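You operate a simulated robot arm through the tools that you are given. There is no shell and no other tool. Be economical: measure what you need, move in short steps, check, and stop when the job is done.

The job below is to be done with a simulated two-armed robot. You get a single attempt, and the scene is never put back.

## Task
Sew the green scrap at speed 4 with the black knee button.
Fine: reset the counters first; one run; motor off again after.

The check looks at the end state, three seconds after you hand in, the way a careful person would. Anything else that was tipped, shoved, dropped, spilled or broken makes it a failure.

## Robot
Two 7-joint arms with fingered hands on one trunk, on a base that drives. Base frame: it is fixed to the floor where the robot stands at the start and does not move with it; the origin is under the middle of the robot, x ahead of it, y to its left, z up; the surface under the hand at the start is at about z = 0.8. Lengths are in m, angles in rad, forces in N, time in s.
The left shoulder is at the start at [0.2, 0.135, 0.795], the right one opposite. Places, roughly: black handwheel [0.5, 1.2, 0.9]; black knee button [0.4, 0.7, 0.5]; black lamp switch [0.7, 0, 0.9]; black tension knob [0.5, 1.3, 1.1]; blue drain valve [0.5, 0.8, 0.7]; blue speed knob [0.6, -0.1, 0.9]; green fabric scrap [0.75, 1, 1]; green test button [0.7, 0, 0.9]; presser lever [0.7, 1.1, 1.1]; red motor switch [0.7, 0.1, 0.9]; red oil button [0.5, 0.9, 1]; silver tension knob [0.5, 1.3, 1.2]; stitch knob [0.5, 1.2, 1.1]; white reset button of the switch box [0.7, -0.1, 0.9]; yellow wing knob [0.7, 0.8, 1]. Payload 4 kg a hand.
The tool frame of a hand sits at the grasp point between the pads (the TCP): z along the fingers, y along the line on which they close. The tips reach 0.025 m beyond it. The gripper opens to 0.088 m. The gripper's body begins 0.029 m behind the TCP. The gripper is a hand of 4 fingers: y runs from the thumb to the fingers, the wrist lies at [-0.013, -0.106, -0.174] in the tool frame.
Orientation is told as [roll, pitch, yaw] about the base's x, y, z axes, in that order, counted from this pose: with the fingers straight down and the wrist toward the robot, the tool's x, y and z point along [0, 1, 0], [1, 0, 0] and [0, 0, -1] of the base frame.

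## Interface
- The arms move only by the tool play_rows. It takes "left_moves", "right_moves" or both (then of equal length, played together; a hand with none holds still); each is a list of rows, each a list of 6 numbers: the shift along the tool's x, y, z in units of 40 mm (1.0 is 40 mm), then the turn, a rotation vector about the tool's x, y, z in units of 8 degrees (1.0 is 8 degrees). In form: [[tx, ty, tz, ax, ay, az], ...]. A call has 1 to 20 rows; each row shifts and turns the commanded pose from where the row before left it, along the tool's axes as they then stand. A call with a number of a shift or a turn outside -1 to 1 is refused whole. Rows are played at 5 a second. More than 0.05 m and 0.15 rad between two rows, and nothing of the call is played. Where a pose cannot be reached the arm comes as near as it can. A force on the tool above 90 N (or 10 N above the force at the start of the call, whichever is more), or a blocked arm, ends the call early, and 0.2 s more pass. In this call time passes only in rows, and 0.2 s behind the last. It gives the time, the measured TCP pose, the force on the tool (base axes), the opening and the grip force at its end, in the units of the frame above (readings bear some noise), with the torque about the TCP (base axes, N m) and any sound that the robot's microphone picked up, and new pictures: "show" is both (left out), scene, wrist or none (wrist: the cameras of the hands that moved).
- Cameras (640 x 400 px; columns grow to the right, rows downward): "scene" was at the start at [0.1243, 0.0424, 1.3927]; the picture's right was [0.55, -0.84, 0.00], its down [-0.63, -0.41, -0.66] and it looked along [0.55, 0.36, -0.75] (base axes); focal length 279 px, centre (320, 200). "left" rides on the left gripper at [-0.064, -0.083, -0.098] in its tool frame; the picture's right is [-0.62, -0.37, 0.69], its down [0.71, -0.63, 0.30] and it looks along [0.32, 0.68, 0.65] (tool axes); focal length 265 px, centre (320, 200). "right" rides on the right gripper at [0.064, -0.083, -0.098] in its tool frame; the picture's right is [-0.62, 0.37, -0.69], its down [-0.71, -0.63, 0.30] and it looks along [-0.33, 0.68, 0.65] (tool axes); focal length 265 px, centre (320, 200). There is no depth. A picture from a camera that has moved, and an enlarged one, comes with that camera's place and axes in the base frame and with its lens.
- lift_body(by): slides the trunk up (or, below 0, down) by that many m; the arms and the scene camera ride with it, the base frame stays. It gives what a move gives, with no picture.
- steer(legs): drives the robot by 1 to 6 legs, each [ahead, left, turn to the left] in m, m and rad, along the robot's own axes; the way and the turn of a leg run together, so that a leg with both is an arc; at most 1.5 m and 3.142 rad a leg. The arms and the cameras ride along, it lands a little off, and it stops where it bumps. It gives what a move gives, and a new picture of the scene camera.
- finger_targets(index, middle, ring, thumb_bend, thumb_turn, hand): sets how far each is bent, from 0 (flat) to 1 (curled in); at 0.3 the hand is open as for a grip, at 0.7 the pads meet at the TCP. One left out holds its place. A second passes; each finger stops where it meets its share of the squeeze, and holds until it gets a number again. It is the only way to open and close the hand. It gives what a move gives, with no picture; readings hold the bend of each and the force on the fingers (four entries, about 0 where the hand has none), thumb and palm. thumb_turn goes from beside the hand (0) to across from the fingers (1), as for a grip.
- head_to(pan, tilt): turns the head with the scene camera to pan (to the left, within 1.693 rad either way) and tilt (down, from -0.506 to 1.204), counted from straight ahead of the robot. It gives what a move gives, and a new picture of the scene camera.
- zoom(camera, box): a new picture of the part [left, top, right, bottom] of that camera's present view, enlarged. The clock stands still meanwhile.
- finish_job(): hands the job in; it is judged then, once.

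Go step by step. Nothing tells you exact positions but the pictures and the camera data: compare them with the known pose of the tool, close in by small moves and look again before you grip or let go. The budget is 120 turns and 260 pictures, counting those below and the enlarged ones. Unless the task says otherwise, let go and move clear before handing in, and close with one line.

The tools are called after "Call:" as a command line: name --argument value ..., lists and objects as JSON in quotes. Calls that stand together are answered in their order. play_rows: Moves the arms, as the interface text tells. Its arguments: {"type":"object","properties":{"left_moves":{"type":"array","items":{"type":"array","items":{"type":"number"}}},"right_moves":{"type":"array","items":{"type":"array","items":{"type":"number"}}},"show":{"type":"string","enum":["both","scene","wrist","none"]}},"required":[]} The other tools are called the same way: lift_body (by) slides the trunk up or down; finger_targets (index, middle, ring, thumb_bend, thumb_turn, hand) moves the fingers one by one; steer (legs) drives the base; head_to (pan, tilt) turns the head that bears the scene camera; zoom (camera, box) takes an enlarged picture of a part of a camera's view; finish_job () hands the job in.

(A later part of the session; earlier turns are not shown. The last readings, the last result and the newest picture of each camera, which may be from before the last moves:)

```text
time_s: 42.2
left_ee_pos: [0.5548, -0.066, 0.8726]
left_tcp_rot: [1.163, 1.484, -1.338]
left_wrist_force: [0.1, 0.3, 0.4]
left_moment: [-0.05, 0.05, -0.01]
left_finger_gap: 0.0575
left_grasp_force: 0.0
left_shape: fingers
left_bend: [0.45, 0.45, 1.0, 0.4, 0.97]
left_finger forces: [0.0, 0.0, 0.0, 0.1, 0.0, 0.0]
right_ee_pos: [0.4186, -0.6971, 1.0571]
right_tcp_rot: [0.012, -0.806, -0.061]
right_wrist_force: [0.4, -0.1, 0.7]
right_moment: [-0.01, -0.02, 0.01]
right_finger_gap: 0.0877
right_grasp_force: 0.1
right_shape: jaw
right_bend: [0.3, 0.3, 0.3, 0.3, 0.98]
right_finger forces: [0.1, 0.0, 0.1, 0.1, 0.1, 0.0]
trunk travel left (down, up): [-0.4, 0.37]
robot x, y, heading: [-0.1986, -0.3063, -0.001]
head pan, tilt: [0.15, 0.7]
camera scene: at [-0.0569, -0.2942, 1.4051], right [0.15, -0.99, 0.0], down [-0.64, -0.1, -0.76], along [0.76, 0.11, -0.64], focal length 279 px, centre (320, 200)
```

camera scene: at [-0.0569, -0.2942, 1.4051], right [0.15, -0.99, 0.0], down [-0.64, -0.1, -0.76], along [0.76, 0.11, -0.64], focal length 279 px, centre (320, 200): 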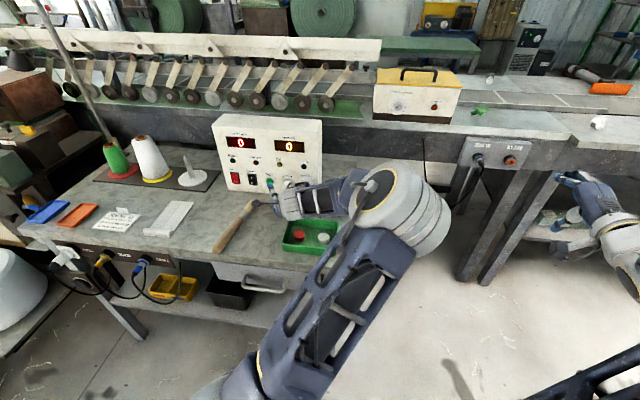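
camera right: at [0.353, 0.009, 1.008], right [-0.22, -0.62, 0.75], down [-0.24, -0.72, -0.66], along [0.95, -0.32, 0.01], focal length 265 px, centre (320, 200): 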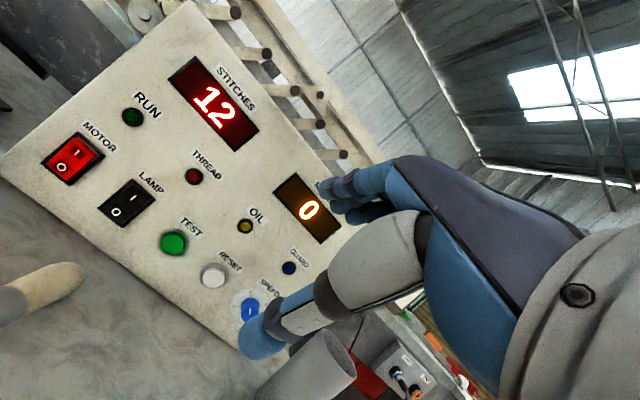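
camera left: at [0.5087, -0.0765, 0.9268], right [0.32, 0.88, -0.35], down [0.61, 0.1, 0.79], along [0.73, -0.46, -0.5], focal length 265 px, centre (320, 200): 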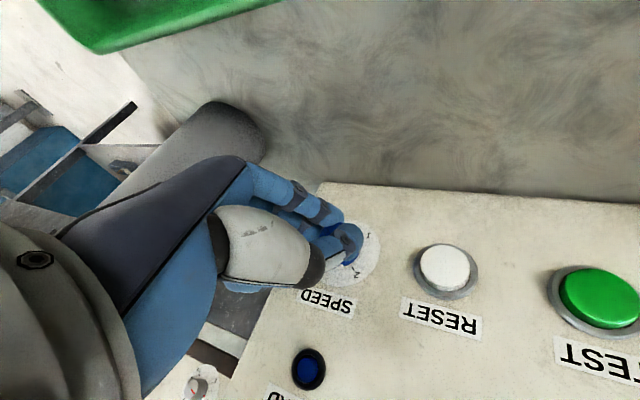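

Clear now. I'll retreat and raise the left hand away from the panel.

Call:
play_rows --left_moves '[[-0.26, -0.5, -0.42, 0, 0, 0], [-0.26, -0.5, -0.42, 0, 0, 0], [-0.26, -0.5, -0.42, 0, 0, 0]]'

Call:
zoom --camera "scene" --box '[250, 140, 330, 210]'

```text
time_s: 43.0
left_ee_pos: [0.4947, -0.0653, 0.9315]
left_tcp_rot: [1.158, 1.485, -1.345]
left_wrist_force: [0.0, 0.8, 0.4]
left_moment: [0.01, -0.02, -0.03]
left_finger_gap: 0.0578
left_grasp_force: 0.0
left_shape: fingers
left_bend: [0.45, 0.45, 1.0, 0.4, 0.97]
left_finger forces: [0.0, 0.0, 0.1, 0.1, 0.0, 0.0]
right_ee_pos: [0.4197, -0.6977, 1.0569]
right_tcp_rot: [0.011, -0.804, -0.063]
right_wrist_force: [0.9, 0.4, 0.5]
right_moment: [-0.01, -0.02, 0.0]
right_finger_gap: 0.0879
right_grasp_force: 0.0
right_shape: jaw
right_bend: [0.3, 0.3, 0.3, 0.3, 0.98]
right_finger forces: [0.0, 0.1, 0.0, 0.0, 0.1, 0.0]
trunk travel left (down, up): [-0.4, 0.37]
robot x, y, heading: [-0.1981, -0.3069, 0.002]
head pan, tilt: [0.15, 0.7]
camera scene: at [-0.0568, -0.2944, 1.405], right [0.15, -0.99, 0.0], down [-0.64, -0.1, -0.76], along [0.76, 0.11, -0.64], focal length 279 px, centre (320, 200)
camera left: at [0.3772, -0.0664, 1.0143], right [0.18, 0.94, 0.29], down [0.66, -0.34, 0.67], along [0.73, 0.07, -0.68], focal length 265 px, centre (320, 200)
```

scene: 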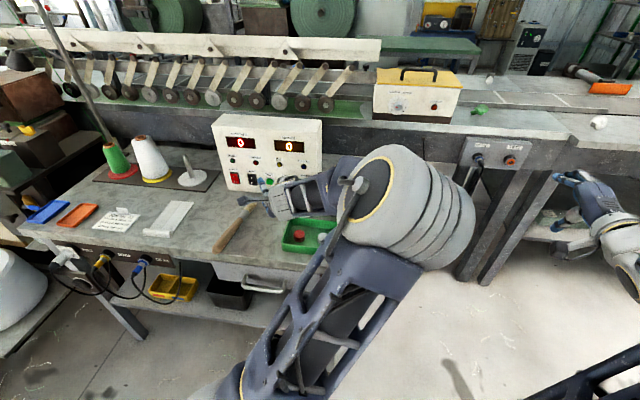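
left: 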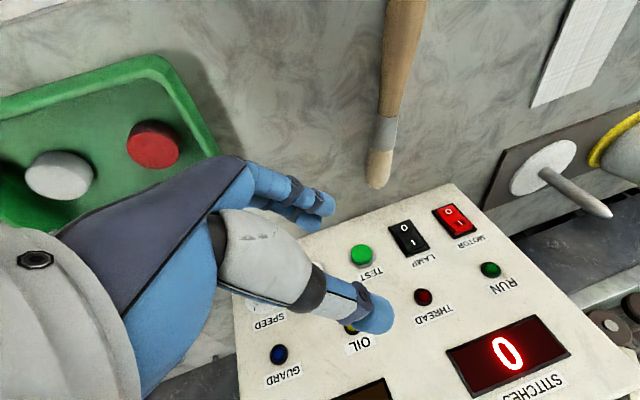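

```text
5.71 times, centred on (290, 175) of scene
camera zoom: at [-0.0568, -0.2944, 1.405], right [0.15, -0.99, 0.0], down [-0.64, -0.1, -0.76], along [0.76, 0.11, -0.64], focal length 1593 px, centre (491, 343)
```

zoom: 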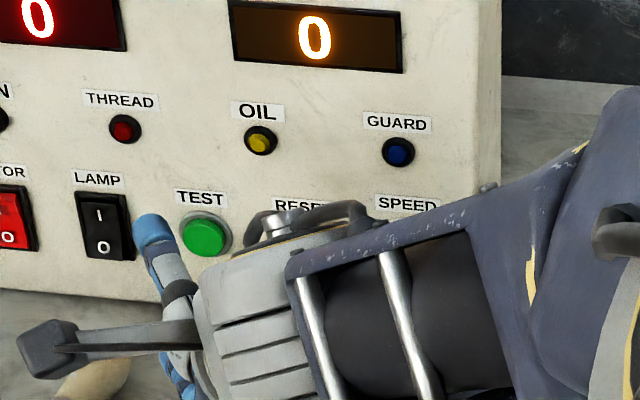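

Now rotate the left hand back to its starting orientation, clear of everything.

Call:
play_rows --left_moves '[[0, 0, 0, -0.547, 0.069, -0.835], [0, 0, 0, -0.547, 0.069, -0.835], [0, 0, 0, -0.547, 0.069, -0.835], [0, 0, 0, -0.547, 0.069, -0.835], [0, 0, 0, -0.547, 0.069, -0.835], [0, 0, 0, -0.547, 0.069, -0.835], [0, 0, 0, -0.547, 0.069, -0.835], [0, 0, 0, -0.547, 0.069, -0.835], [0, 0, 0, -0.547, 0.069, -0.835], [0, 0, 0, -0.547, 0.069, -0.835], [0, 0, 0, -0.38, 0.05, -0.58]]'

Call:
zoom --camera "scene" --box '[250, 140, 330, 210]'

```text
time_s: 45.4
left_ee_pos: [0.4951, -0.066, 0.9318]
left_tcp_rot: [1.077, -0.003, -1.575]
left_wrist_force: [0.7, 0.5, -0.1]
left_moment: [-0.01, 0.01, -0.02]
left_finger_gap: 0.0579
left_grasp_force: 0.2
left_shape: fingers
left_bend: [0.45, 0.45, 1.0, 0.4, 0.97]
left_finger forces: [0.0, 0.0, 0.0, 0.1, 0.0, 0.1]
right_ee_pos: [0.418, -0.6983, 1.0572]
right_tcp_rot: [0.013, -0.806, -0.063]
right_wrist_force: [0.4, -0.4, 0.7]
right_moment: [0.04, -0.01, 0.01]
right_finger_gap: 0.0878
right_grasp_force: 0.1
right_shape: jaw
right_bend: [0.3, 0.3, 0.3, 0.3, 0.98]
right_finger forces: [0.0, 0.0, 0.0, 0.0, 0.0, 0.2]
trunk travel left (down, up): [-0.4, 0.37]
robot x, y, heading: [-0.202, -0.3075, -0.002]
head pan, tilt: [0.15, 0.7]
camera scene: at [-0.057, -0.2944, 1.4051], right [0.15, -0.99, 0.0], down [-0.64, -0.1, -0.76], along [0.76, 0.11, -0.64], focal length 279 px, centre (320, 200)
camera left: at [0.3791, 0.0177, 0.9226], right [0.32, 0.36, -0.88], down [0.61, 0.63, 0.48], along [0.73, -0.69, -0.02], focal length 265 px, centre (320, 200)
```

scene: 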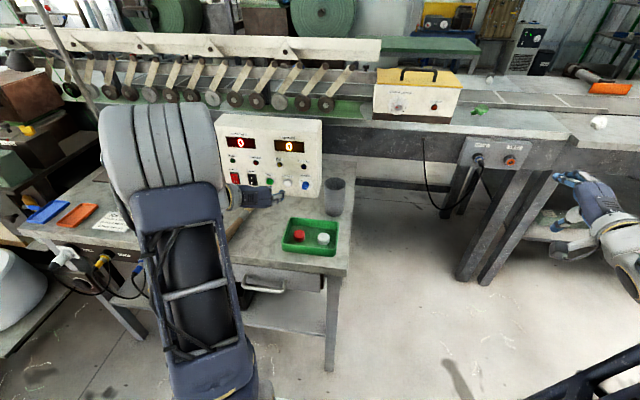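
left: 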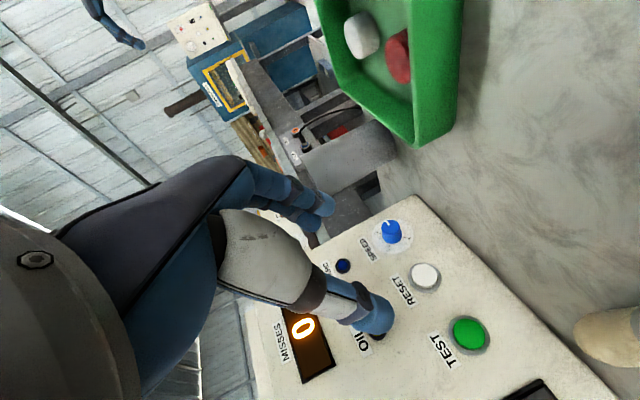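

```text
5.71 times, centred on (290, 175) of scene
camera zoom: at [-0.057, -0.2944, 1.4051], right [0.15, -0.99, 0.0], down [-0.64, -0.1, -0.76], along [0.76, 0.11, -0.64], focal length 1593 px, centre (491, 343)
```

zoom: 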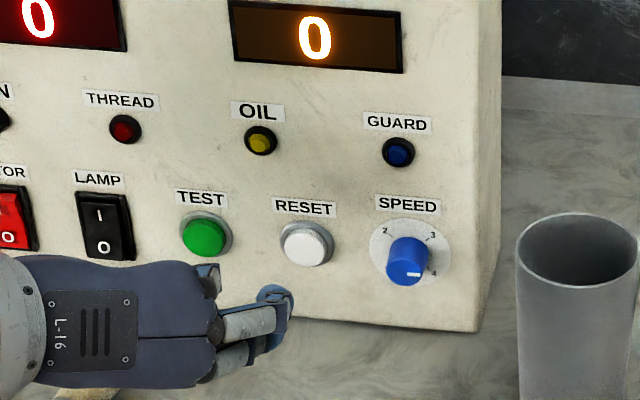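

The pointer is now near 4. I'll check it closely.

Call:
zoom --camera "scene" --box '[290, 162, 314, 180]'

Call:
zoom --camera "left" --box '[360, 200, 424, 260]'

```text
16.00 times, centred on (302, 171) of scene
camera zoom: at [-0.057, -0.2944, 1.4051], right [0.15, -0.99, 0.0], down [-0.64, -0.1, -0.76], along [0.76, 0.11, -0.64], focal length 4461 px, centre (608, 664)
```

zoom: 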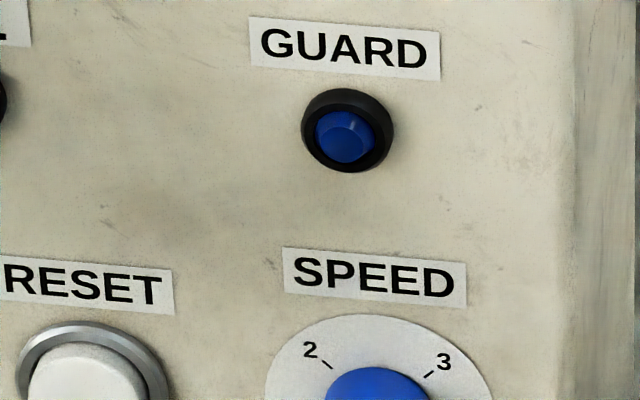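

```text
6.67 times, centred on (392, 230) of left
camera zoom: at [0.3791, 0.0177, 0.9226], right [0.32, 0.36, -0.88], down [0.61, 0.63, 0.48], along [0.73, -0.69, -0.02], focal length 1769 px, centre (-160, 0)
```

zoom: 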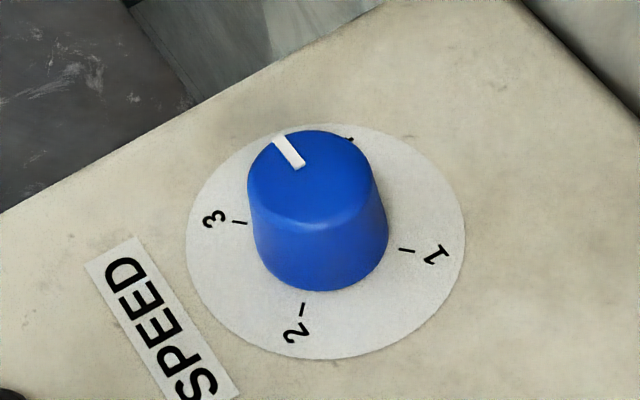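

The pointer stands about halfway between 3 and 4, so roughly 45° more is needed. I'll repeat the grip.

Call:
play_rows --left_moves '[[-0.12, 0.52, 0.81, 0, 0, 0], [-0.12, 0.52, 0.81, 0, 0, 0], [-0.12, 0.52, 0.81, 0, 0, 0], [0, 0, 0, 0, 0, 0]]' --show "wrist"

```text
time_s: 46.4
left_ee_pos: [0.5732, -0.1296, 0.8733]
left_tcp_rot: [1.076, 0.0, -1.575]
left_wrist_force: [-0.6, -0.6, 0.6]
left_moment: [-0.02, 0.0, -0.01]
left_finger_gap: 0.0576
left_grasp_force: 0.1
left_shape: fingers
left_bend: [0.45, 0.45, 1.0, 0.4, 0.97]
left_finger forces: [0.0, 0.0, 0.1, 0.0, 0.1, 0.0]
right_ee_pos: [0.4191, -0.6973, 1.057]
right_tcp_rot: [0.014, -0.804, -0.063]
right_wrist_force: [0.3, -0.5, -0.3]
right_moment: [-0.02, -0.01, -0.01]
right_finger_gap: 0.0878
right_grasp_force: 0.0
right_shape: jaw
right_bend: [0.3, 0.3, 0.3, 0.3, 0.98]
right_finger forces: [0.1, 0.1, 0.0, 0.1, 0.0, 0.0]
trunk travel left (down, up): [-0.4, 0.37]
robot x, y, heading: [-0.1972, -0.3064, -0.005]
head pan, tilt: [0.15, 0.7]
camera left: at [0.4571, -0.0455, 0.8645], right [0.32, 0.36, -0.88], down [0.61, 0.63, 0.48], along [0.73, -0.69, -0.02], focal length 265 px, centre (320, 200)
```

left: 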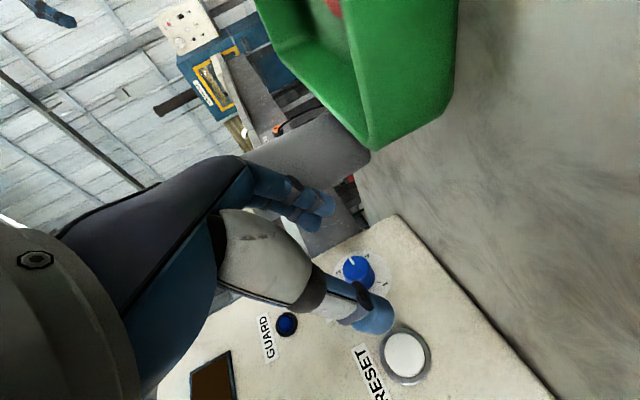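

Forward around the knob and grip.

Call:
play_rows --left_moves '[[0.148, 0, 0.275, 0, 0, 0], [0.148, 0, 0.275, 0, 0, 0], [0.148, 0, 0.275, 0, 0, 0], [0.08, 0, 0.149, 0, 0, 0], [0.08, 0, 0.149, 0, 0, 0]]' --show "none"

Call:
finger_targets --hand "left" --index 0.7 --middle 0.7 --thumb_bend 0.95

Call:
zoom --camera "left" --box '[220, 130, 460, 330]'

```text
time_s: 47.6
left_ee_pos: [0.6239, -0.1292, 0.8727]
left_tcp_rot: [1.075, -0.003, -1.575]
left_wrist_force: [0.1, 0.9, 0.3]
left_moment: [-0.01, 0.0, -0.01]
left_finger_gap: 0.0577
left_grasp_force: 0.0
left_shape: fingers
left_bend: [0.45, 0.45, 1.0, 0.4, 0.97]
left_finger forces: [0.0, 0.0, 0.0, 0.0, 0.0, 0.0]
right_ee_pos: [0.418, -0.6977, 1.0576]
right_tcp_rot: [0.012, -0.805, -0.063]
right_wrist_force: [0.4, -0.1, 0.1]
right_moment: [0.0, 0.03, 0.0]
right_finger_gap: 0.0878
right_grasp_force: 0.0
right_shape: jaw
right_bend: [0.3, 0.3, 0.3, 0.3, 0.98]
right_finger forces: [0.0, 0.1, 0.0, 0.0, 0.1, 0.1]
trunk travel left (down, up): [-0.4, 0.37]
robot x, y, heading: [-0.2018, -0.3053, 0.001]
head pan, tilt: [0.15, 0.7]
```

```text
time_s: 48.6
left_ee_pos: [0.6228, -0.1282, 0.8733]
left_tcp_rot: [1.077, -0.002, -1.572]
left_wrist_force: [-5.8, -1.0, 10.0]
left_moment: [-0.1, -0.18, -0.12]
left_finger_gap: 0.01
left_grasp_force: 25.8
left_shape: fingers
left_bend: [0.53, 0.6, 1.0, 0.78, 0.96]
left_finger forces: [11.7, 11.0, 0.0, 0.0, 28.9, 0.1]
right_ee_pos: [0.4185, -0.6964, 1.0588]
right_tcp_rot: [0.012, -0.806, -0.063]
right_wrist_force: [-0.1, -0.9, 0.2]
right_moment: [0.04, -0.01, -0.04]
right_finger_gap: 0.0879
right_grasp_force: 0.1
right_shape: jaw
right_bend: [0.3, 0.3, 0.3, 0.3, 0.98]
right_finger forces: [0.1, 0.1, 0.0, 0.1, 0.0, 0.0]
trunk travel left (down, up): [-0.4, 0.37]
robot x, y, heading: [-0.1996, -0.3106, -0.001]
head pan, tilt: [0.15, 0.7]
```

```text
2.00 times, centred on (340, 230) of left
camera zoom: at [0.5081, -0.0448, 0.8647], right [0.32, 0.37, -0.88], down [0.61, 0.63, 0.48], along [0.73, -0.69, -0.02], focal length 531 px, centre (280, 140)
```

zoom: 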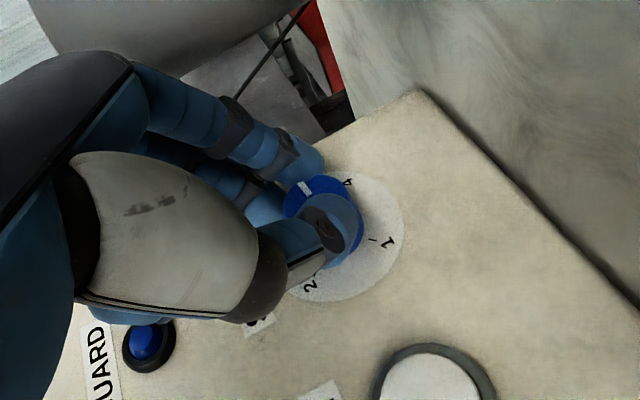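

Solid grip, with the pointer visible. Rotating clockwise 48°.

Call:
play_rows --left_moves '[[0.012, 0.032, -0.007, 0.474, 0, 0.88], [0.012, 0.032, -0.007, 0.474, 0, 0.88], [0.012, 0.032, -0.007, 0.474, 0, 0.88], [0.012, 0.032, -0.007, 0.474, 0, 0.88], [0.012, 0.032, -0.007, 0.474, 0, 0.88], [0.012, 0.032, -0.007, 0.474, 0, 0.88]]' --show "none"

Call:
zoom --camera "left" --box '[260, 170, 420, 310]'

```text
time_s: 50.0
left_ee_pos: [0.6253, -0.1407, 0.876]
left_tcp_rot: [1.078, 0.834, -1.579]
left_wrist_force: [-22.2, -15.7, 32.3]
left_moment: [-0.18, -0.47, -0.32]
left_finger_gap: 0.0079
left_grasp_force: 35.4
left_shape: fingers
left_bend: [0.56, 0.6, 1.0, 0.79, 0.97]
left_finger forces: [7.6, 18.6, 0.1, 0.0, 45.9, 0.0]
right_ee_pos: [0.419, -0.6971, 1.0589]
right_tcp_rot: [0.015, -0.805, -0.065]
right_wrist_force: [-0.1, 0.0, 0.6]
right_moment: [-0.04, 0.02, 0.0]
right_finger_gap: 0.088
right_grasp_force: 0.1
right_shape: jaw
right_bend: [0.3, 0.3, 0.3, 0.3, 0.98]
right_finger forces: [0.0, 0.0, 0.1, 0.0, 0.0, 0.0]
trunk travel left (down, up): [-0.4, 0.37]
robot x, y, heading: [-0.2017, -0.3087, -0.0]
head pan, tilt: [0.15, 0.7]
```

```text
2.86 times, centred on (340, 240) of left
camera zoom: at [0.5082, -0.0763, 0.9316], right [0.33, 0.89, -0.31], down [0.61, 0.06, 0.79], along [0.73, -0.45, -0.52], focal length 758 px, centre (263, 86)
```

zoom: 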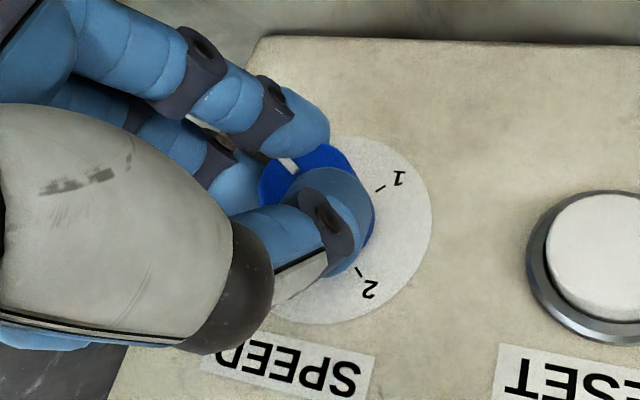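

Forces have risen, so I'll release and read the dial.

Call:
finger_targets --hand "left" --index 0.45 --middle 0.45 --thumb_bend 0.4

Call:
zoom --camera "left" --box '[300, 180, 400, 270]'

```text
time_s: 51.0
left_ee_pos: [0.6236, -0.137, 0.8733]
left_tcp_rot: [1.071, 0.833, -1.58]
left_wrist_force: [0.2, 0.2, -0.2]
left_moment: [-0.01, 0.01, 0.01]
left_finger_gap: 0.0575
left_grasp_force: 0.0
left_shape: fingers
left_bend: [0.45, 0.45, 1.0, 0.4, 0.97]
left_finger forces: [0.0, 0.0, 0.0, 0.1, 0.0, 0.0]
right_ee_pos: [0.4183, -0.6971, 1.0575]
right_tcp_rot: [0.012, -0.803, -0.062]
right_wrist_force: [0.0, 0.8, 0.0]
right_moment: [0.01, -0.01, 0.0]
right_finger_gap: 0.0879
right_grasp_force: 0.2
right_shape: jaw
right_bend: [0.3, 0.3, 0.3, 0.3, 0.98]
right_finger forces: [0.1, 0.0, 0.0, 0.1, 0.0, 0.0]
trunk travel left (down, up): [-0.4, 0.37]
robot x, y, heading: [-0.1981, -0.3073, 0.001]
head pan, tilt: [0.15, 0.7]
```

```text
4.44 times, centred on (350, 225) of left
camera zoom: at [0.5083, -0.0737, 0.9294], right [0.32, 0.89, -0.31], down [0.61, 0.06, 0.79], along [0.73, -0.44, -0.53], focal length 1180 px, centre (187, 89)
```

zoom: 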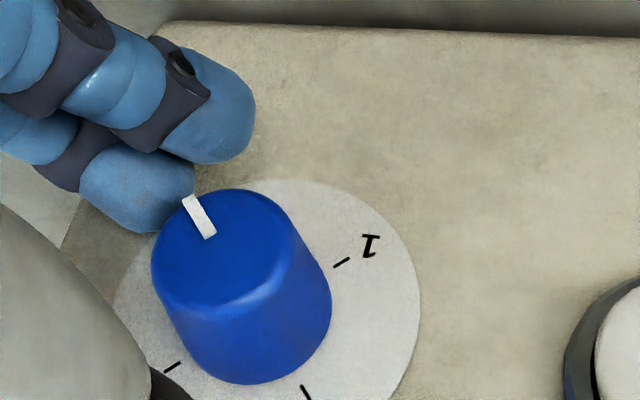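

The pointer now lines up exactly opposite 2, that is on 4. I'll withdraw straight back, rotate the hand back and verify again.

Call:
play_rows --left_moves '[[-0.25, 0, -0.44, 0, 0, 0], [-0.25, 0, -0.44, 0, 0, 0], [-0.25, 0, -0.44, 0, 0, 0], [0, 0, 0, -0.474, 0, -0.88], [0, 0, 0, -0.474, 0, -0.88], [0, 0, 0, -0.474, 0, -0.88], [0, 0, 0, -0.474, 0, -0.88], [0.1, -0.3, 0, -0.474, 0, -0.88], [0.3, -0.6, 0, -0.474, 0, -0.88], [0, -0.5, 0, 0, 0, 0]]'

Call:
finger_targets --hand "left" --index 0.7 --middle 0.7 --ring 0.7 --thumb_bend 0.7

Call:
zoom --camera "scene" --box '[220, 140, 330, 210]'

```text
time_s: 53.2
left_ee_pos: [0.5702, -0.084, 0.892]
left_tcp_rot: [1.074, -0.006, -1.574]
left_wrist_force: [0.7, 0.0, 0.2]
left_moment: [0.02, 0.01, -0.02]
left_finger_gap: 0.0578
left_grasp_force: 0.1
left_shape: fingers
left_bend: [0.45, 0.45, 1.0, 0.4, 0.97]
left_finger forces: [0.0, 0.0, 0.0, 0.0, 0.0, 0.1]
right_ee_pos: [0.4191, -0.6981, 1.0572]
right_tcp_rot: [0.01, -0.804, -0.063]
right_wrist_force: [-0.1, -0.9, 0.4]
right_moment: [0.02, -0.02, -0.04]
right_finger_gap: 0.088
right_grasp_force: 0.1
right_shape: jaw
right_bend: [0.3, 0.3, 0.3, 0.3, 0.98]
right_finger forces: [0.0, 0.1, 0.1, 0.0, 0.0, 0.1]
trunk travel left (down, up): [-0.4, 0.37]
robot x, y, heading: [-0.1997, -0.3075, 0.001]
head pan, tilt: [0.15, 0.7]
camera scene: at [-0.0569, -0.2944, 1.4051], right [0.15, -0.99, 0.0], down [-0.64, -0.1, -0.76], along [0.76, 0.11, -0.64], focal length 279 px, centre (320, 200)
camera left: at [0.4551, 0.0003, 0.8833], right [0.31, 0.36, -0.88], down [0.61, 0.63, 0.48], along [0.73, -0.69, -0.02], focal length 265 px, centre (320, 200)
```

scene: 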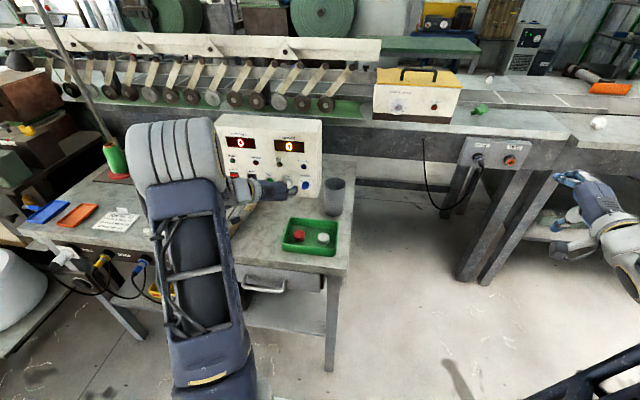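
left: 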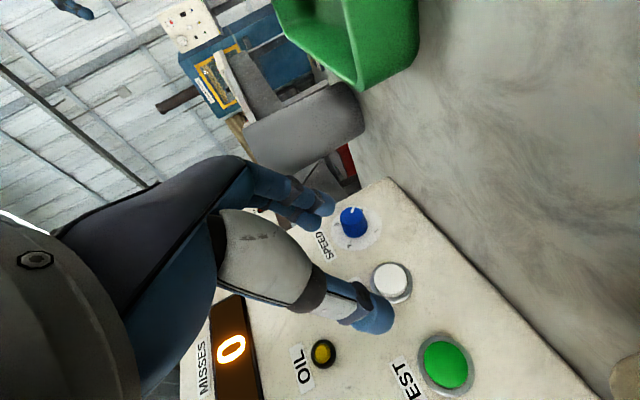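

```text
time_s: 54.2
left_ee_pos: [0.5704, -0.0824, 0.8921]
left_tcp_rot: [1.075, 0.0, -1.575]
left_wrist_force: [-0.2, 0.9, -0.3]
left_moment: [0.02, 0.0, 0.01]
left_finger_gap: 0.0002
left_grasp_force: 0.1
left_shape: fingers
left_bend: [0.7, 0.7, 0.7, 0.7, 0.97]
left_finger forces: [0.1, 0.0, 0.1, 0.0, 0.0, 0.0]
right_ee_pos: [0.4188, -0.6974, 1.0576]
right_tcp_rot: [0.012, -0.804, -0.064]
right_wrist_force: [0.3, -0.2, -0.5]
right_moment: [-0.01, -0.02, 0.0]
right_finger_gap: 0.0878
right_grasp_force: 0.1
right_shape: jaw
right_bend: [0.3, 0.3, 0.3, 0.3, 0.98]
right_finger forces: [0.1, 0.0, 0.0, 0.0, 0.0, 0.0]
trunk travel left (down, up): [-0.4, 0.37]
robot x, y, heading: [-0.1976, -0.3042, -0.003]
head pan, tilt: [0.15, 0.7]
```

```text
5.71 times, centred on (275, 175) of scene
camera zoom: at [-0.0569, -0.2943, 1.4051], right [0.15, -0.99, 0.0], down [-0.64, -0.1, -0.76], along [0.76, 0.11, -0.64], focal length 1593 px, centre (577, 343)
```

zoom: 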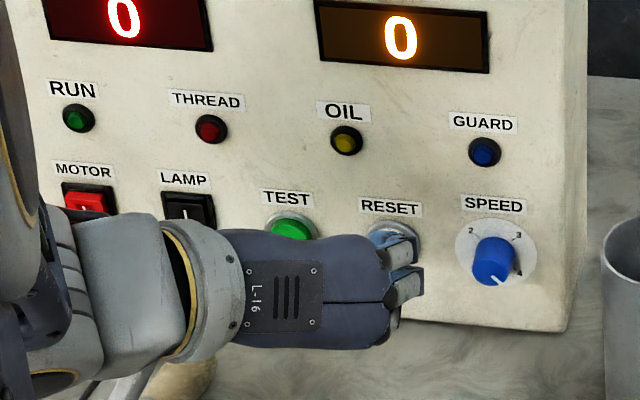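

Speed points at 4. Next is the motor switch: I'll move the closed fingers left in front of it, keeping back from the panel.

Call:
play_rows --left_moves '[[-0.2, -0.75, -0.4, 0, 0, 0], [0, -0.75, 0, 0, 0, 0], [0, -0.75, 0, 0, 0, 0], [0, -0.75, 0, 0, 0, 0], [0, -0.75, 0, 0, 0, 0], [0, -0.75, 0, 0, 0, 0]]'

Call:
zoom --camera "scene" --box '[200, 130, 320, 210]'

Call:
zoom --camera "left" --box '[260, 190, 420, 330]'

```text
time_s: 55.6
left_ee_pos: [0.5531, 0.0977, 0.8933]
left_tcp_rot: [1.073, -0.003, -1.575]
left_wrist_force: [0.8, 0.8, 0.4]
left_moment: [0.02, -0.04, -0.02]
left_finger_gap: 0.0
left_grasp_force: 0.0
left_shape: fingers
left_bend: [0.7, 0.7, 0.7, 0.7, 0.97]
left_finger forces: [0.0, 0.0, 0.0, 0.0, 0.1, 0.1]
right_ee_pos: [0.4188, -0.6981, 1.0572]
right_tcp_rot: [0.013, -0.804, -0.063]
right_wrist_force: [0.3, 0.5, 0.0]
right_moment: [-0.02, 0.04, 0.0]
right_finger_gap: 0.0877
right_grasp_force: 0.0
right_shape: jaw
right_bend: [0.3, 0.3, 0.3, 0.3, 0.98]
right_finger forces: [0.1, 0.0, 0.1, 0.1, 0.0, 0.0]
trunk travel left (down, up): [-0.4, 0.37]
robot x, y, heading: [-0.2042, -0.3082, -0.001]
head pan, tilt: [0.15, 0.7]
camera scene: at [-0.0569, -0.2944, 1.4051], right [0.15, -0.99, 0.0], down [-0.64, -0.1, -0.76], along [0.76, 0.11, -0.64], focal length 279 px, centre (320, 200)
camera left: at [0.4373, 0.1807, 0.8846], right [0.32, 0.36, -0.88], down [0.61, 0.63, 0.48], along [0.73, -0.69, -0.02], focal length 265 px, centre (320, 200)
```

scene: 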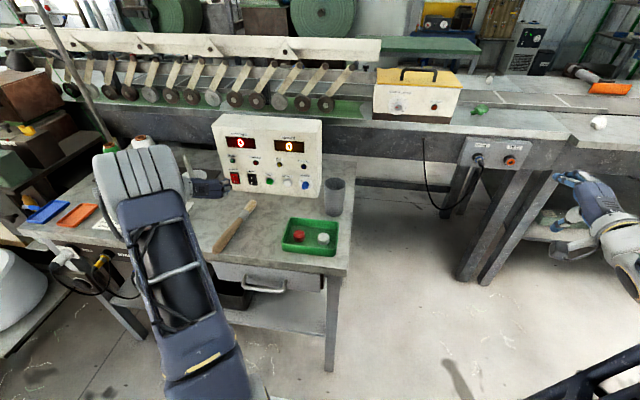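
left: 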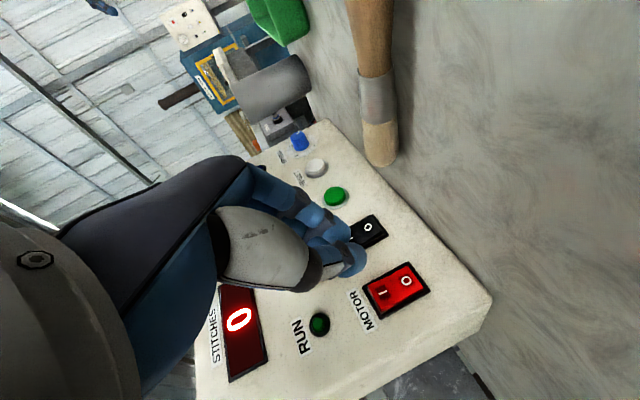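

```text
5.00 times, centred on (260, 170) of scene
camera zoom: at [-0.0569, -0.2944, 1.4051], right [0.15, -0.99, 0.0], down [-0.64, -0.1, -0.76], along [0.76, 0.11, -0.64], focal length 1394 px, centre (620, 350)
```

zoom: 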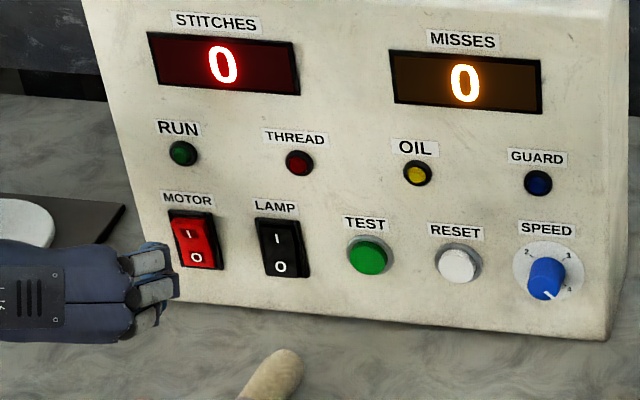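

```text
2.86 times, centred on (340, 260) of left
camera zoom: at [0.4373, 0.1807, 0.8846], right [0.32, 0.36, -0.88], down [0.61, 0.63, 0.48], along [0.73, -0.69, -0.02], focal length 758 px, centre (263, 29)
```

zoom: 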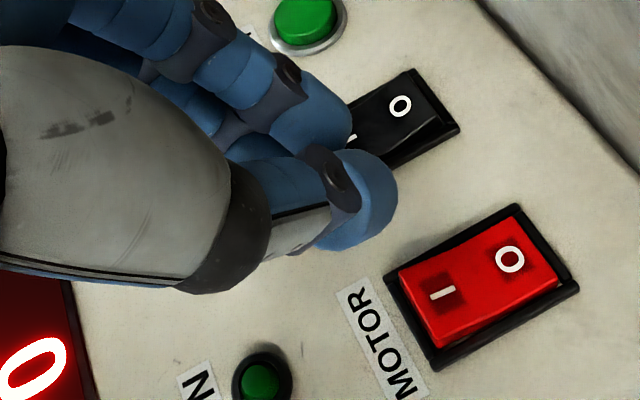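

The switch is at about (0.645, 0.103) with "I" at z≈0.875. I'll use a single finger for precision: curl index and middle, keep the ring finger as poker, and align with "I".

Call:
finger_targets --hand "left" --index 1.0 --middle 1.0 --ring 0.7 --thumb_bend 0.3

Call:
play_rows --left_moves '[[-0.6, -0.13, 0.32, 0, 0, 0], [0.148, 0, 0.275, 0, 0, 0], [0.148, 0, 0.275, 0, 0, 0], [0.148, 0, 0.275, 0, 0, 0]]' --show "wrist"

Call:
zoom --camera "scene" --box '[200, 140, 280, 200]'

Call:
zoom --camera "left" --box '[260, 190, 420, 330]'

```text
time_s: 56.6
left_ee_pos: [0.5534, 0.0982, 0.8944]
left_tcp_rot: [1.076, 0.0, -1.574]
left_wrist_force: [-0.4, 0.2, -0.6]
left_moment: [0.01, 0.01, -0.02]
left_finger_gap: 0.0527
left_grasp_force: 0.0
left_shape: fingers
left_bend: [1.0, 1.0, 0.7, 0.3, 0.97]
left_finger forces: [0.0, 0.1, 0.0, 0.1, 0.0, 0.1]
right_ee_pos: [0.4189, -0.6982, 1.0571]
right_tcp_rot: [0.014, -0.804, -0.063]
right_wrist_force: [0.6, 0.4, -0.1]
right_moment: [0.0, 0.0, -0.01]
right_finger_gap: 0.0881
right_grasp_force: 0.0
right_shape: jaw
right_bend: [0.3, 0.3, 0.3, 0.3, 0.98]
right_finger forces: [0.0, 0.0, 0.0, 0.0, 0.0, 0.1]
trunk travel left (down, up): [-0.4, 0.37]
robot x, y, heading: [-0.1989, -0.3065, -0.004]
head pan, tilt: [0.15, 0.7]
```

```text
time_s: 57.6
left_ee_pos: [0.5919, 0.1028, 0.865]
left_tcp_rot: [1.075, -0.001, -1.575]
left_wrist_force: [-0.1, 0.1, 0.9]
left_moment: [0.0, -0.01, -0.01]
left_finger_gap: 0.0527
left_grasp_force: 0.1
left_shape: fingers
left_bend: [1.0, 1.0, 0.7, 0.3, 0.97]
left_finger forces: [0.0, 0.0, 0.1, 0.0, 0.0, 0.0]
right_ee_pos: [0.418, -0.6971, 1.0575]
right_tcp_rot: [0.014, -0.804, -0.064]
right_wrist_force: [-0.2, 0.0, 0.3]
right_moment: [0.02, -0.01, 0.0]
right_finger_gap: 0.0878
right_grasp_force: 0.2
right_shape: jaw
right_bend: [0.3, 0.3, 0.3, 0.3, 0.98]
right_finger forces: [0.0, 0.0, 0.1, 0.0, 0.0, 0.0]
trunk travel left (down, up): [-0.4, 0.37]
robot x, y, heading: [-0.1993, -0.3065, 0.002]
head pan, tilt: [0.15, 0.7]
camera left: at [0.4752, 0.1859, 0.857], right [0.31, 0.37, -0.88], down [0.61, 0.63, 0.48], along [0.73, -0.69, -0.03], focal length 265 px, centre (320, 200)
```

left: 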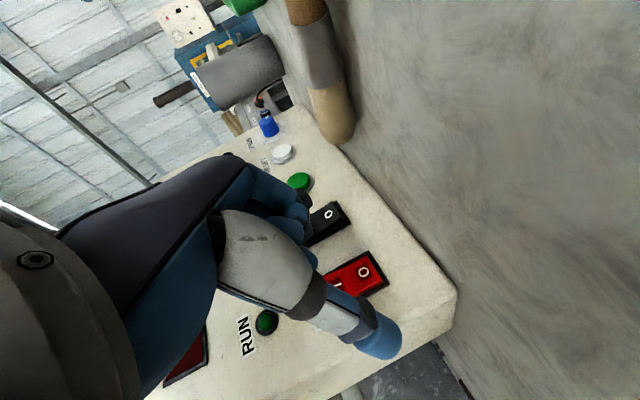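

```text
6.67 times, centred on (240, 170) of scene
camera zoom: at [-0.057, -0.2943, 1.4051], right [0.15, -0.99, 0.0], down [-0.64, -0.1, -0.76], along [0.76, 0.11, -0.64], focal length 1859 px, centre (853, 400)
```

zoom: 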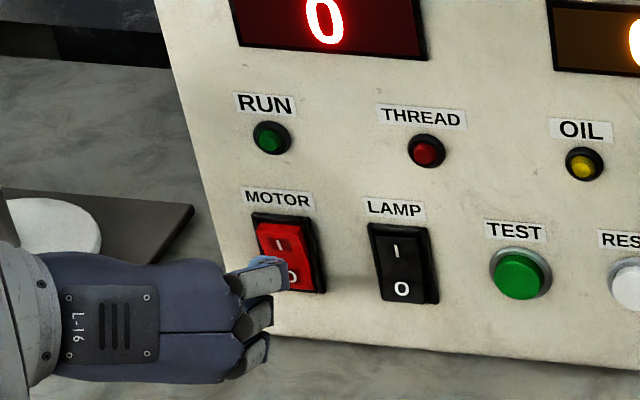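

```text
2.86 times, centred on (340, 260) of left
camera zoom: at [0.4752, 0.1859, 0.857], right [0.31, 0.37, -0.88], down [0.61, 0.63, 0.48], along [0.73, -0.69, -0.03], focal length 758 px, centre (263, 29)
```

zoom: 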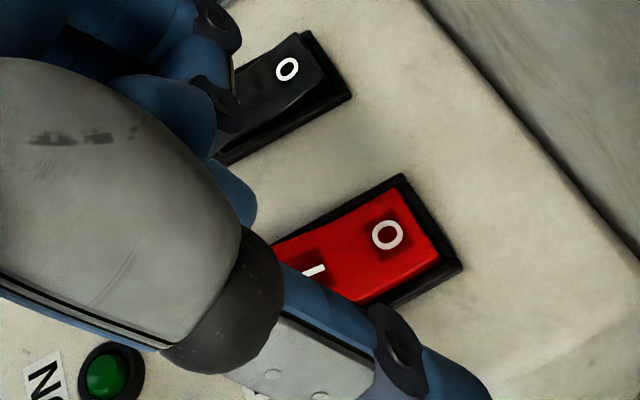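

The ring finger is slightly low; I'll raise it 8 mm and then advance onto "I" in small steps.

Call:
play_rows --left_moves '[[0.176, 0, -0.095, 0, 0, 0], [0.118, 0, 0.22, 0, 0, 0], [0.06, 0, 0.11, 0, 0, 0], [0.06, 0, 0.11, 0, 0, 0]]' --show "none"

Call:
zoom --camera "scene" --box '[200, 140, 280, 200]'

```text
time_s: 58.6
left_ee_pos: [0.6115, 0.1019, 0.8737]
left_tcp_rot: [1.073, -0.003, -1.575]
left_wrist_force: [-0.1, -0.2, -0.3]
left_moment: [0.0, -0.03, 0.05]
left_finger_gap: 0.0528
left_grasp_force: 0.0
left_shape: fingers
left_bend: [1.0, 1.0, 0.7, 0.3, 0.97]
left_finger forces: [0.0, 0.0, 0.0, 0.1, 0.0, 0.0]
right_ee_pos: [0.4186, -0.6978, 1.0572]
right_tcp_rot: [0.013, -0.805, -0.063]
right_wrist_force: [-0.6, 0.2, -0.2]
right_moment: [-0.01, 0.04, -0.01]
right_finger_gap: 0.088
right_grasp_force: 0.0
right_shape: jaw
right_bend: [0.3, 0.3, 0.3, 0.3, 0.98]
right_finger forces: [0.0, 0.0, 0.0, 0.0, 0.1, 0.1]
trunk travel left (down, up): [-0.4, 0.37]
robot x, y, heading: [-0.1979, -0.3084, 0.005]
head pan, tilt: [0.15, 0.7]
```

```text
6.67 times, centred on (240, 170) of scene
camera zoom: at [-0.057, -0.2943, 1.4051], right [0.15, -0.99, 0.0], down [-0.64, -0.1, -0.76], along [0.76, 0.11, -0.64], focal length 1859 px, centre (853, 400)
```

zoom: 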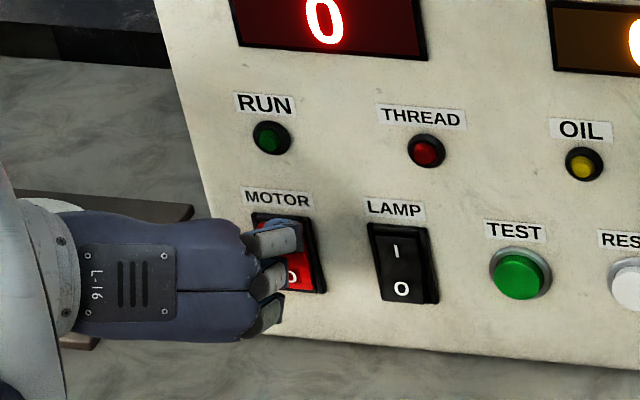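

The finger is now in front of "I". Pressing on.

Call:
play_rows --left_moves '[[0.06, 0, 0.11, 0, 0, 0], [0.06, 0, 0.11, 0, 0, 0], [0.06, 0, 0.11, 0, 0, 0]]' --show "none"

Call:
zoom --camera "scene" --box '[200, 140, 280, 200]'

```text
time_s: 59.4
left_ee_pos: [0.6265, 0.103, 0.8736]
left_tcp_rot: [1.073, -0.001, -1.577]
left_wrist_force: [0.0, 0.0, -0.4]
left_moment: [0.0, 0.01, -0.01]
left_finger_gap: 0.0529
left_grasp_force: 0.6
left_shape: fingers
left_bend: [1.0, 1.0, 0.7, 0.3, 0.97]
left_finger forces: [0.1, 0.0, 0.8, 0.1, 0.0, 0.0]
right_ee_pos: [0.4181, -0.6974, 1.0579]
right_tcp_rot: [0.011, -0.805, -0.062]
right_wrist_force: [-1.5, 0.3, 0.0]
right_moment: [0.0, -0.02, -0.02]
right_finger_gap: 0.088
right_grasp_force: 0.0
right_shape: jaw
right_bend: [0.3, 0.3, 0.3, 0.3, 0.98]
right_finger forces: [0.1, 0.1, 0.0, 0.0, 0.1, 0.0]
trunk travel left (down, up): [-0.4, 0.37]
robot x, y, heading: [-0.2013, -0.3093, -0.003]
head pan, tilt: [0.15, 0.7]
```

```text
6.67 times, centred on (240, 170) of scene
camera zoom: at [-0.057, -0.2943, 1.4051], right [0.15, -0.99, 0.0], down [-0.64, -0.1, -0.76], along [0.76, 0.11, -0.64], focal length 1859 px, centre (853, 400)
```

zoom: 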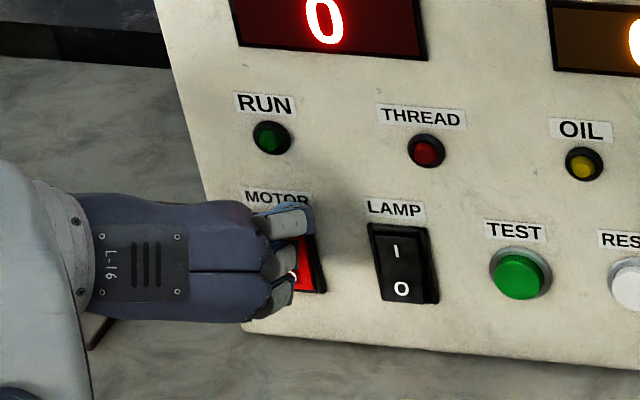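

Contact has begun (0.8 N); a little further.

Call:
play_rows --left_moves '[[0.06, 0, 0.11, 0, 0, 0], [0.06, 0, 0.11, 0, 0, 0]]' --show "none"

Call:
zoom --camera "scene" --box '[200, 140, 280, 200]'

```text
time_s: 60.0
left_ee_pos: [0.6347, 0.1023, 0.8718]
left_tcp_rot: [1.07, -0.002, -1.575]
left_wrist_force: [-25.6, -7.8, -2.9]
left_moment: [0.14, -0.32, -0.16]
left_finger_gap: 0.0529
left_grasp_force: 12.9
left_shape: fingers
left_bend: [1.0, 1.0, 0.76, 0.3, 0.97]
left_finger forces: [0.0, 0.1, 25.5, 0.0, 0.0, 0.1]
right_ee_pos: [0.4172, -0.6967, 1.0575]
right_tcp_rot: [0.013, -0.807, -0.063]
right_wrist_force: [0.4, -0.5, 0.1]
right_moment: [0.03, 0.0, 0.04]
right_finger_gap: 0.0878
right_grasp_force: 0.1
right_shape: jaw
right_bend: [0.3, 0.3, 0.3, 0.3, 0.98]
right_finger forces: [0.1, 0.0, 0.0, 0.1, 0.0, 0.0]
trunk travel left (down, up): [-0.4, 0.37]
robot x, y, heading: [-0.1984, -0.3027, -0.001]
head pan, tilt: [0.15, 0.7]
```

```text
6.67 times, centred on (240, 170) of scene
camera zoom: at [-0.0578, -0.2945, 1.4051], right [0.15, -0.99, 0.0], down [-0.64, -0.1, -0.77], along [0.76, 0.11, -0.64], focal length 1859 px, centre (853, 400)
```

zoom: 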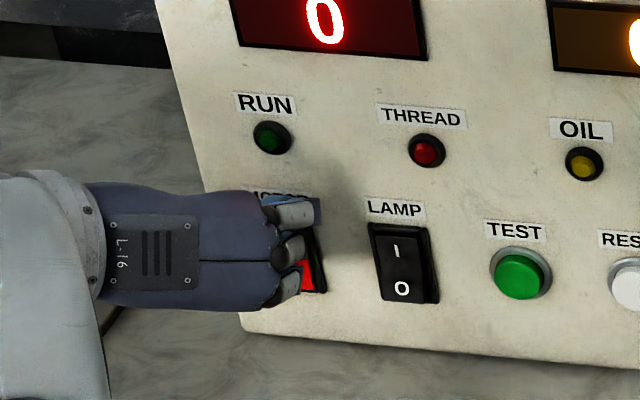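

25 N but no click. I'll back off and look.

Call:
play_rows --left_moves '[[-0.12, 0, -0.22, 0, 0, 0], [-0.18, 0, -0.33, 0, 0, 0], [-0.18, 0, -0.33, 0, 0, 0]]' --show "none"

Call:
zoom --camera "scene" --box '[200, 140, 280, 200]'

Call:
zoom --camera "left" --box '[300, 190, 420, 310]'

```text
time_s: 60.8
left_ee_pos: [0.5955, 0.1032, 0.8733]
left_tcp_rot: [1.076, -0.001, -1.573]
left_wrist_force: [-1.4, 0.0, 0.1]
left_moment: [0.0, 0.0, -0.01]
left_finger_gap: 0.0527
left_grasp_force: 0.0
left_shape: fingers
left_bend: [1.0, 1.0, 0.7, 0.3, 0.97]
left_finger forces: [0.1, 0.0, 0.0, 0.0, 0.0, 0.0]
right_ee_pos: [0.4179, -0.6976, 1.0581]
right_tcp_rot: [0.012, -0.804, -0.062]
right_wrist_force: [-0.2, -0.4, 0.6]
right_moment: [0.0, 0.02, 0.0]
right_finger_gap: 0.0879
right_grasp_force: 0.1
right_shape: jaw
right_bend: [0.3, 0.3, 0.3, 0.3, 0.98]
right_finger forces: [0.0, 0.1, 0.0, 0.0, 0.0, 0.1]
trunk travel left (down, up): [-0.4, 0.37]
robot x, y, heading: [-0.1982, -0.3067, -0.005]
head pan, tilt: [0.15, 0.7]
```

```text
6.67 times, centred on (240, 170) of scene
camera zoom: at [-0.0567, -0.2943, 1.4051], right [0.15, -0.99, 0.0], down [-0.64, -0.1, -0.76], along [0.76, 0.11, -0.64], focal length 1859 px, centre (853, 400)
```

zoom: 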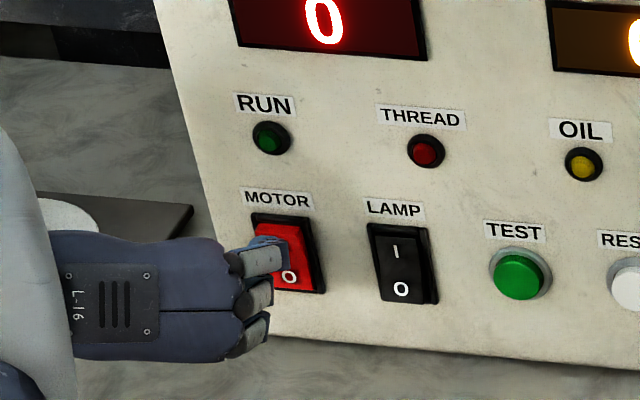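

```text
3.33 times, centred on (360, 250) of left
camera zoom: at [0.4806, 0.1859, 0.8648], right [0.31, 0.37, -0.88], down [0.61, 0.63, 0.48], along [0.73, -0.69, -0.02], focal length 885 px, centre (187, 33)
```

zoom: 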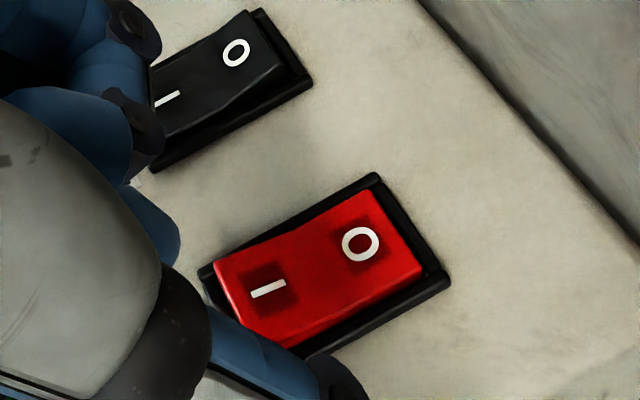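

The "I" side is still raised: I pressed just above the rocker. I'll lower the finger 10 mm and press again.

Call:
play_rows --left_moves '[[-0.22, 0, 0.12, 0, 0, 0], [0.15, 0, 0.275, 0, 0, 0], [0.12, 0, 0.22, 0, 0, 0]]' --show "none"

Call:
zoom --camera "scene" --box '[200, 140, 280, 200]'

```text
time_s: 61.6
left_ee_pos: [0.6184, 0.1028, 0.8637]
left_tcp_rot: [1.074, -0.004, -1.573]
left_wrist_force: [0.3, 0.4, -0.2]
left_moment: [-0.01, 0.02, 0.01]
left_finger_gap: 0.0527
left_grasp_force: 0.1
left_shape: fingers
left_bend: [1.0, 1.0, 0.7, 0.3, 0.97]
left_finger forces: [0.0, 0.0, 0.0, 0.0, 0.0, 0.0]
right_ee_pos: [0.4193, -0.6967, 1.0577]
right_tcp_rot: [0.012, -0.807, -0.064]
right_wrist_force: [0.6, -0.4, -0.3]
right_moment: [0.01, 0.02, 0.01]
right_finger_gap: 0.0879
right_grasp_force: 0.0
right_shape: jaw
right_bend: [0.3, 0.3, 0.3, 0.3, 0.98]
right_finger forces: [0.0, 0.0, 0.0, 0.2, 0.0, 0.0]
trunk travel left (down, up): [-0.4, 0.37]
robot x, y, heading: [-0.199, -0.3055, -0.001]
head pan, tilt: [0.15, 0.7]
```

```text
6.67 times, centred on (240, 170) of scene
camera zoom: at [-0.057, -0.2943, 1.4051], right [0.15, -0.99, 0.0], down [-0.64, -0.1, -0.76], along [0.76, 0.11, -0.64], focal length 1859 px, centre (853, 400)
```

zoom: 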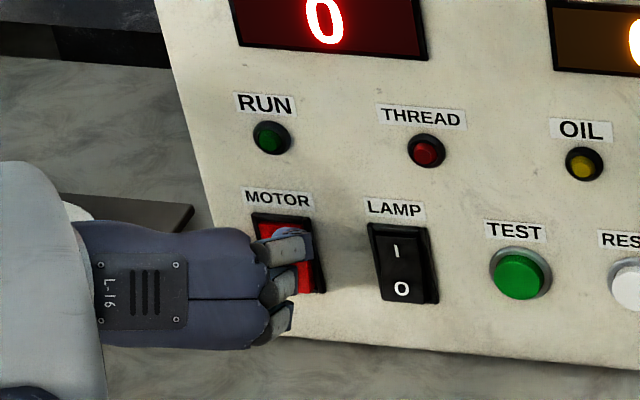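

Call:
play_rows --left_moves '[[0.06, 0, 0.11, 0, 0, 0], [0.06, 0, 0.11, 0, 0, 0], [0.06, 0, 0.11, 0, 0, 0]]' --show "none"

Call:
zoom --camera "scene" --box '[200, 140, 280, 200]'

```text
time_s: 62.4
left_ee_pos: [0.6342, 0.1026, 0.8645]
left_tcp_rot: [1.075, -0.002, -1.575]
left_wrist_force: [-17.2, -3.8, 4.3]
left_moment: [0.05, -0.31, -0.01]
left_finger_gap: 0.0528
left_grasp_force: 8.6
left_shape: fingers
left_bend: [1.0, 1.0, 0.78, 0.3, 0.97]
left_finger forces: [0.0, 0.0, 16.7, 0.0, 0.0, 0.0]
right_ee_pos: [0.4181, -0.698, 1.0578]
right_tcp_rot: [0.013, -0.805, -0.062]
right_wrist_force: [-0.4, 0.5, 0.1]
right_moment: [0.0, 0.01, -0.02]
right_finger_gap: 0.0882
right_grasp_force: 0.1
right_shape: jaw
right_bend: [0.3, 0.3, 0.3, 0.3, 0.98]
right_finger forces: [0.0, 0.0, 0.0, 0.1, 0.0, 0.0]
trunk travel left (down, up): [-0.4, 0.37]
robot x, y, heading: [-0.2014, -0.3078, 0.006]
head pan, tilt: [0.15, 0.7]
```

```text
6.67 times, centred on (240, 170) of scene
camera zoom: at [-0.0576, -0.2945, 1.4052], right [0.15, -0.99, 0.0], down [-0.64, -0.1, -0.77], along [0.76, 0.11, -0.64], focal length 1859 px, centre (853, 400)
```

zoom: 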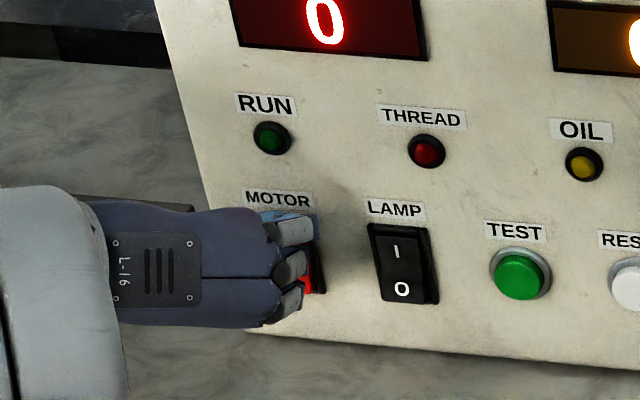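

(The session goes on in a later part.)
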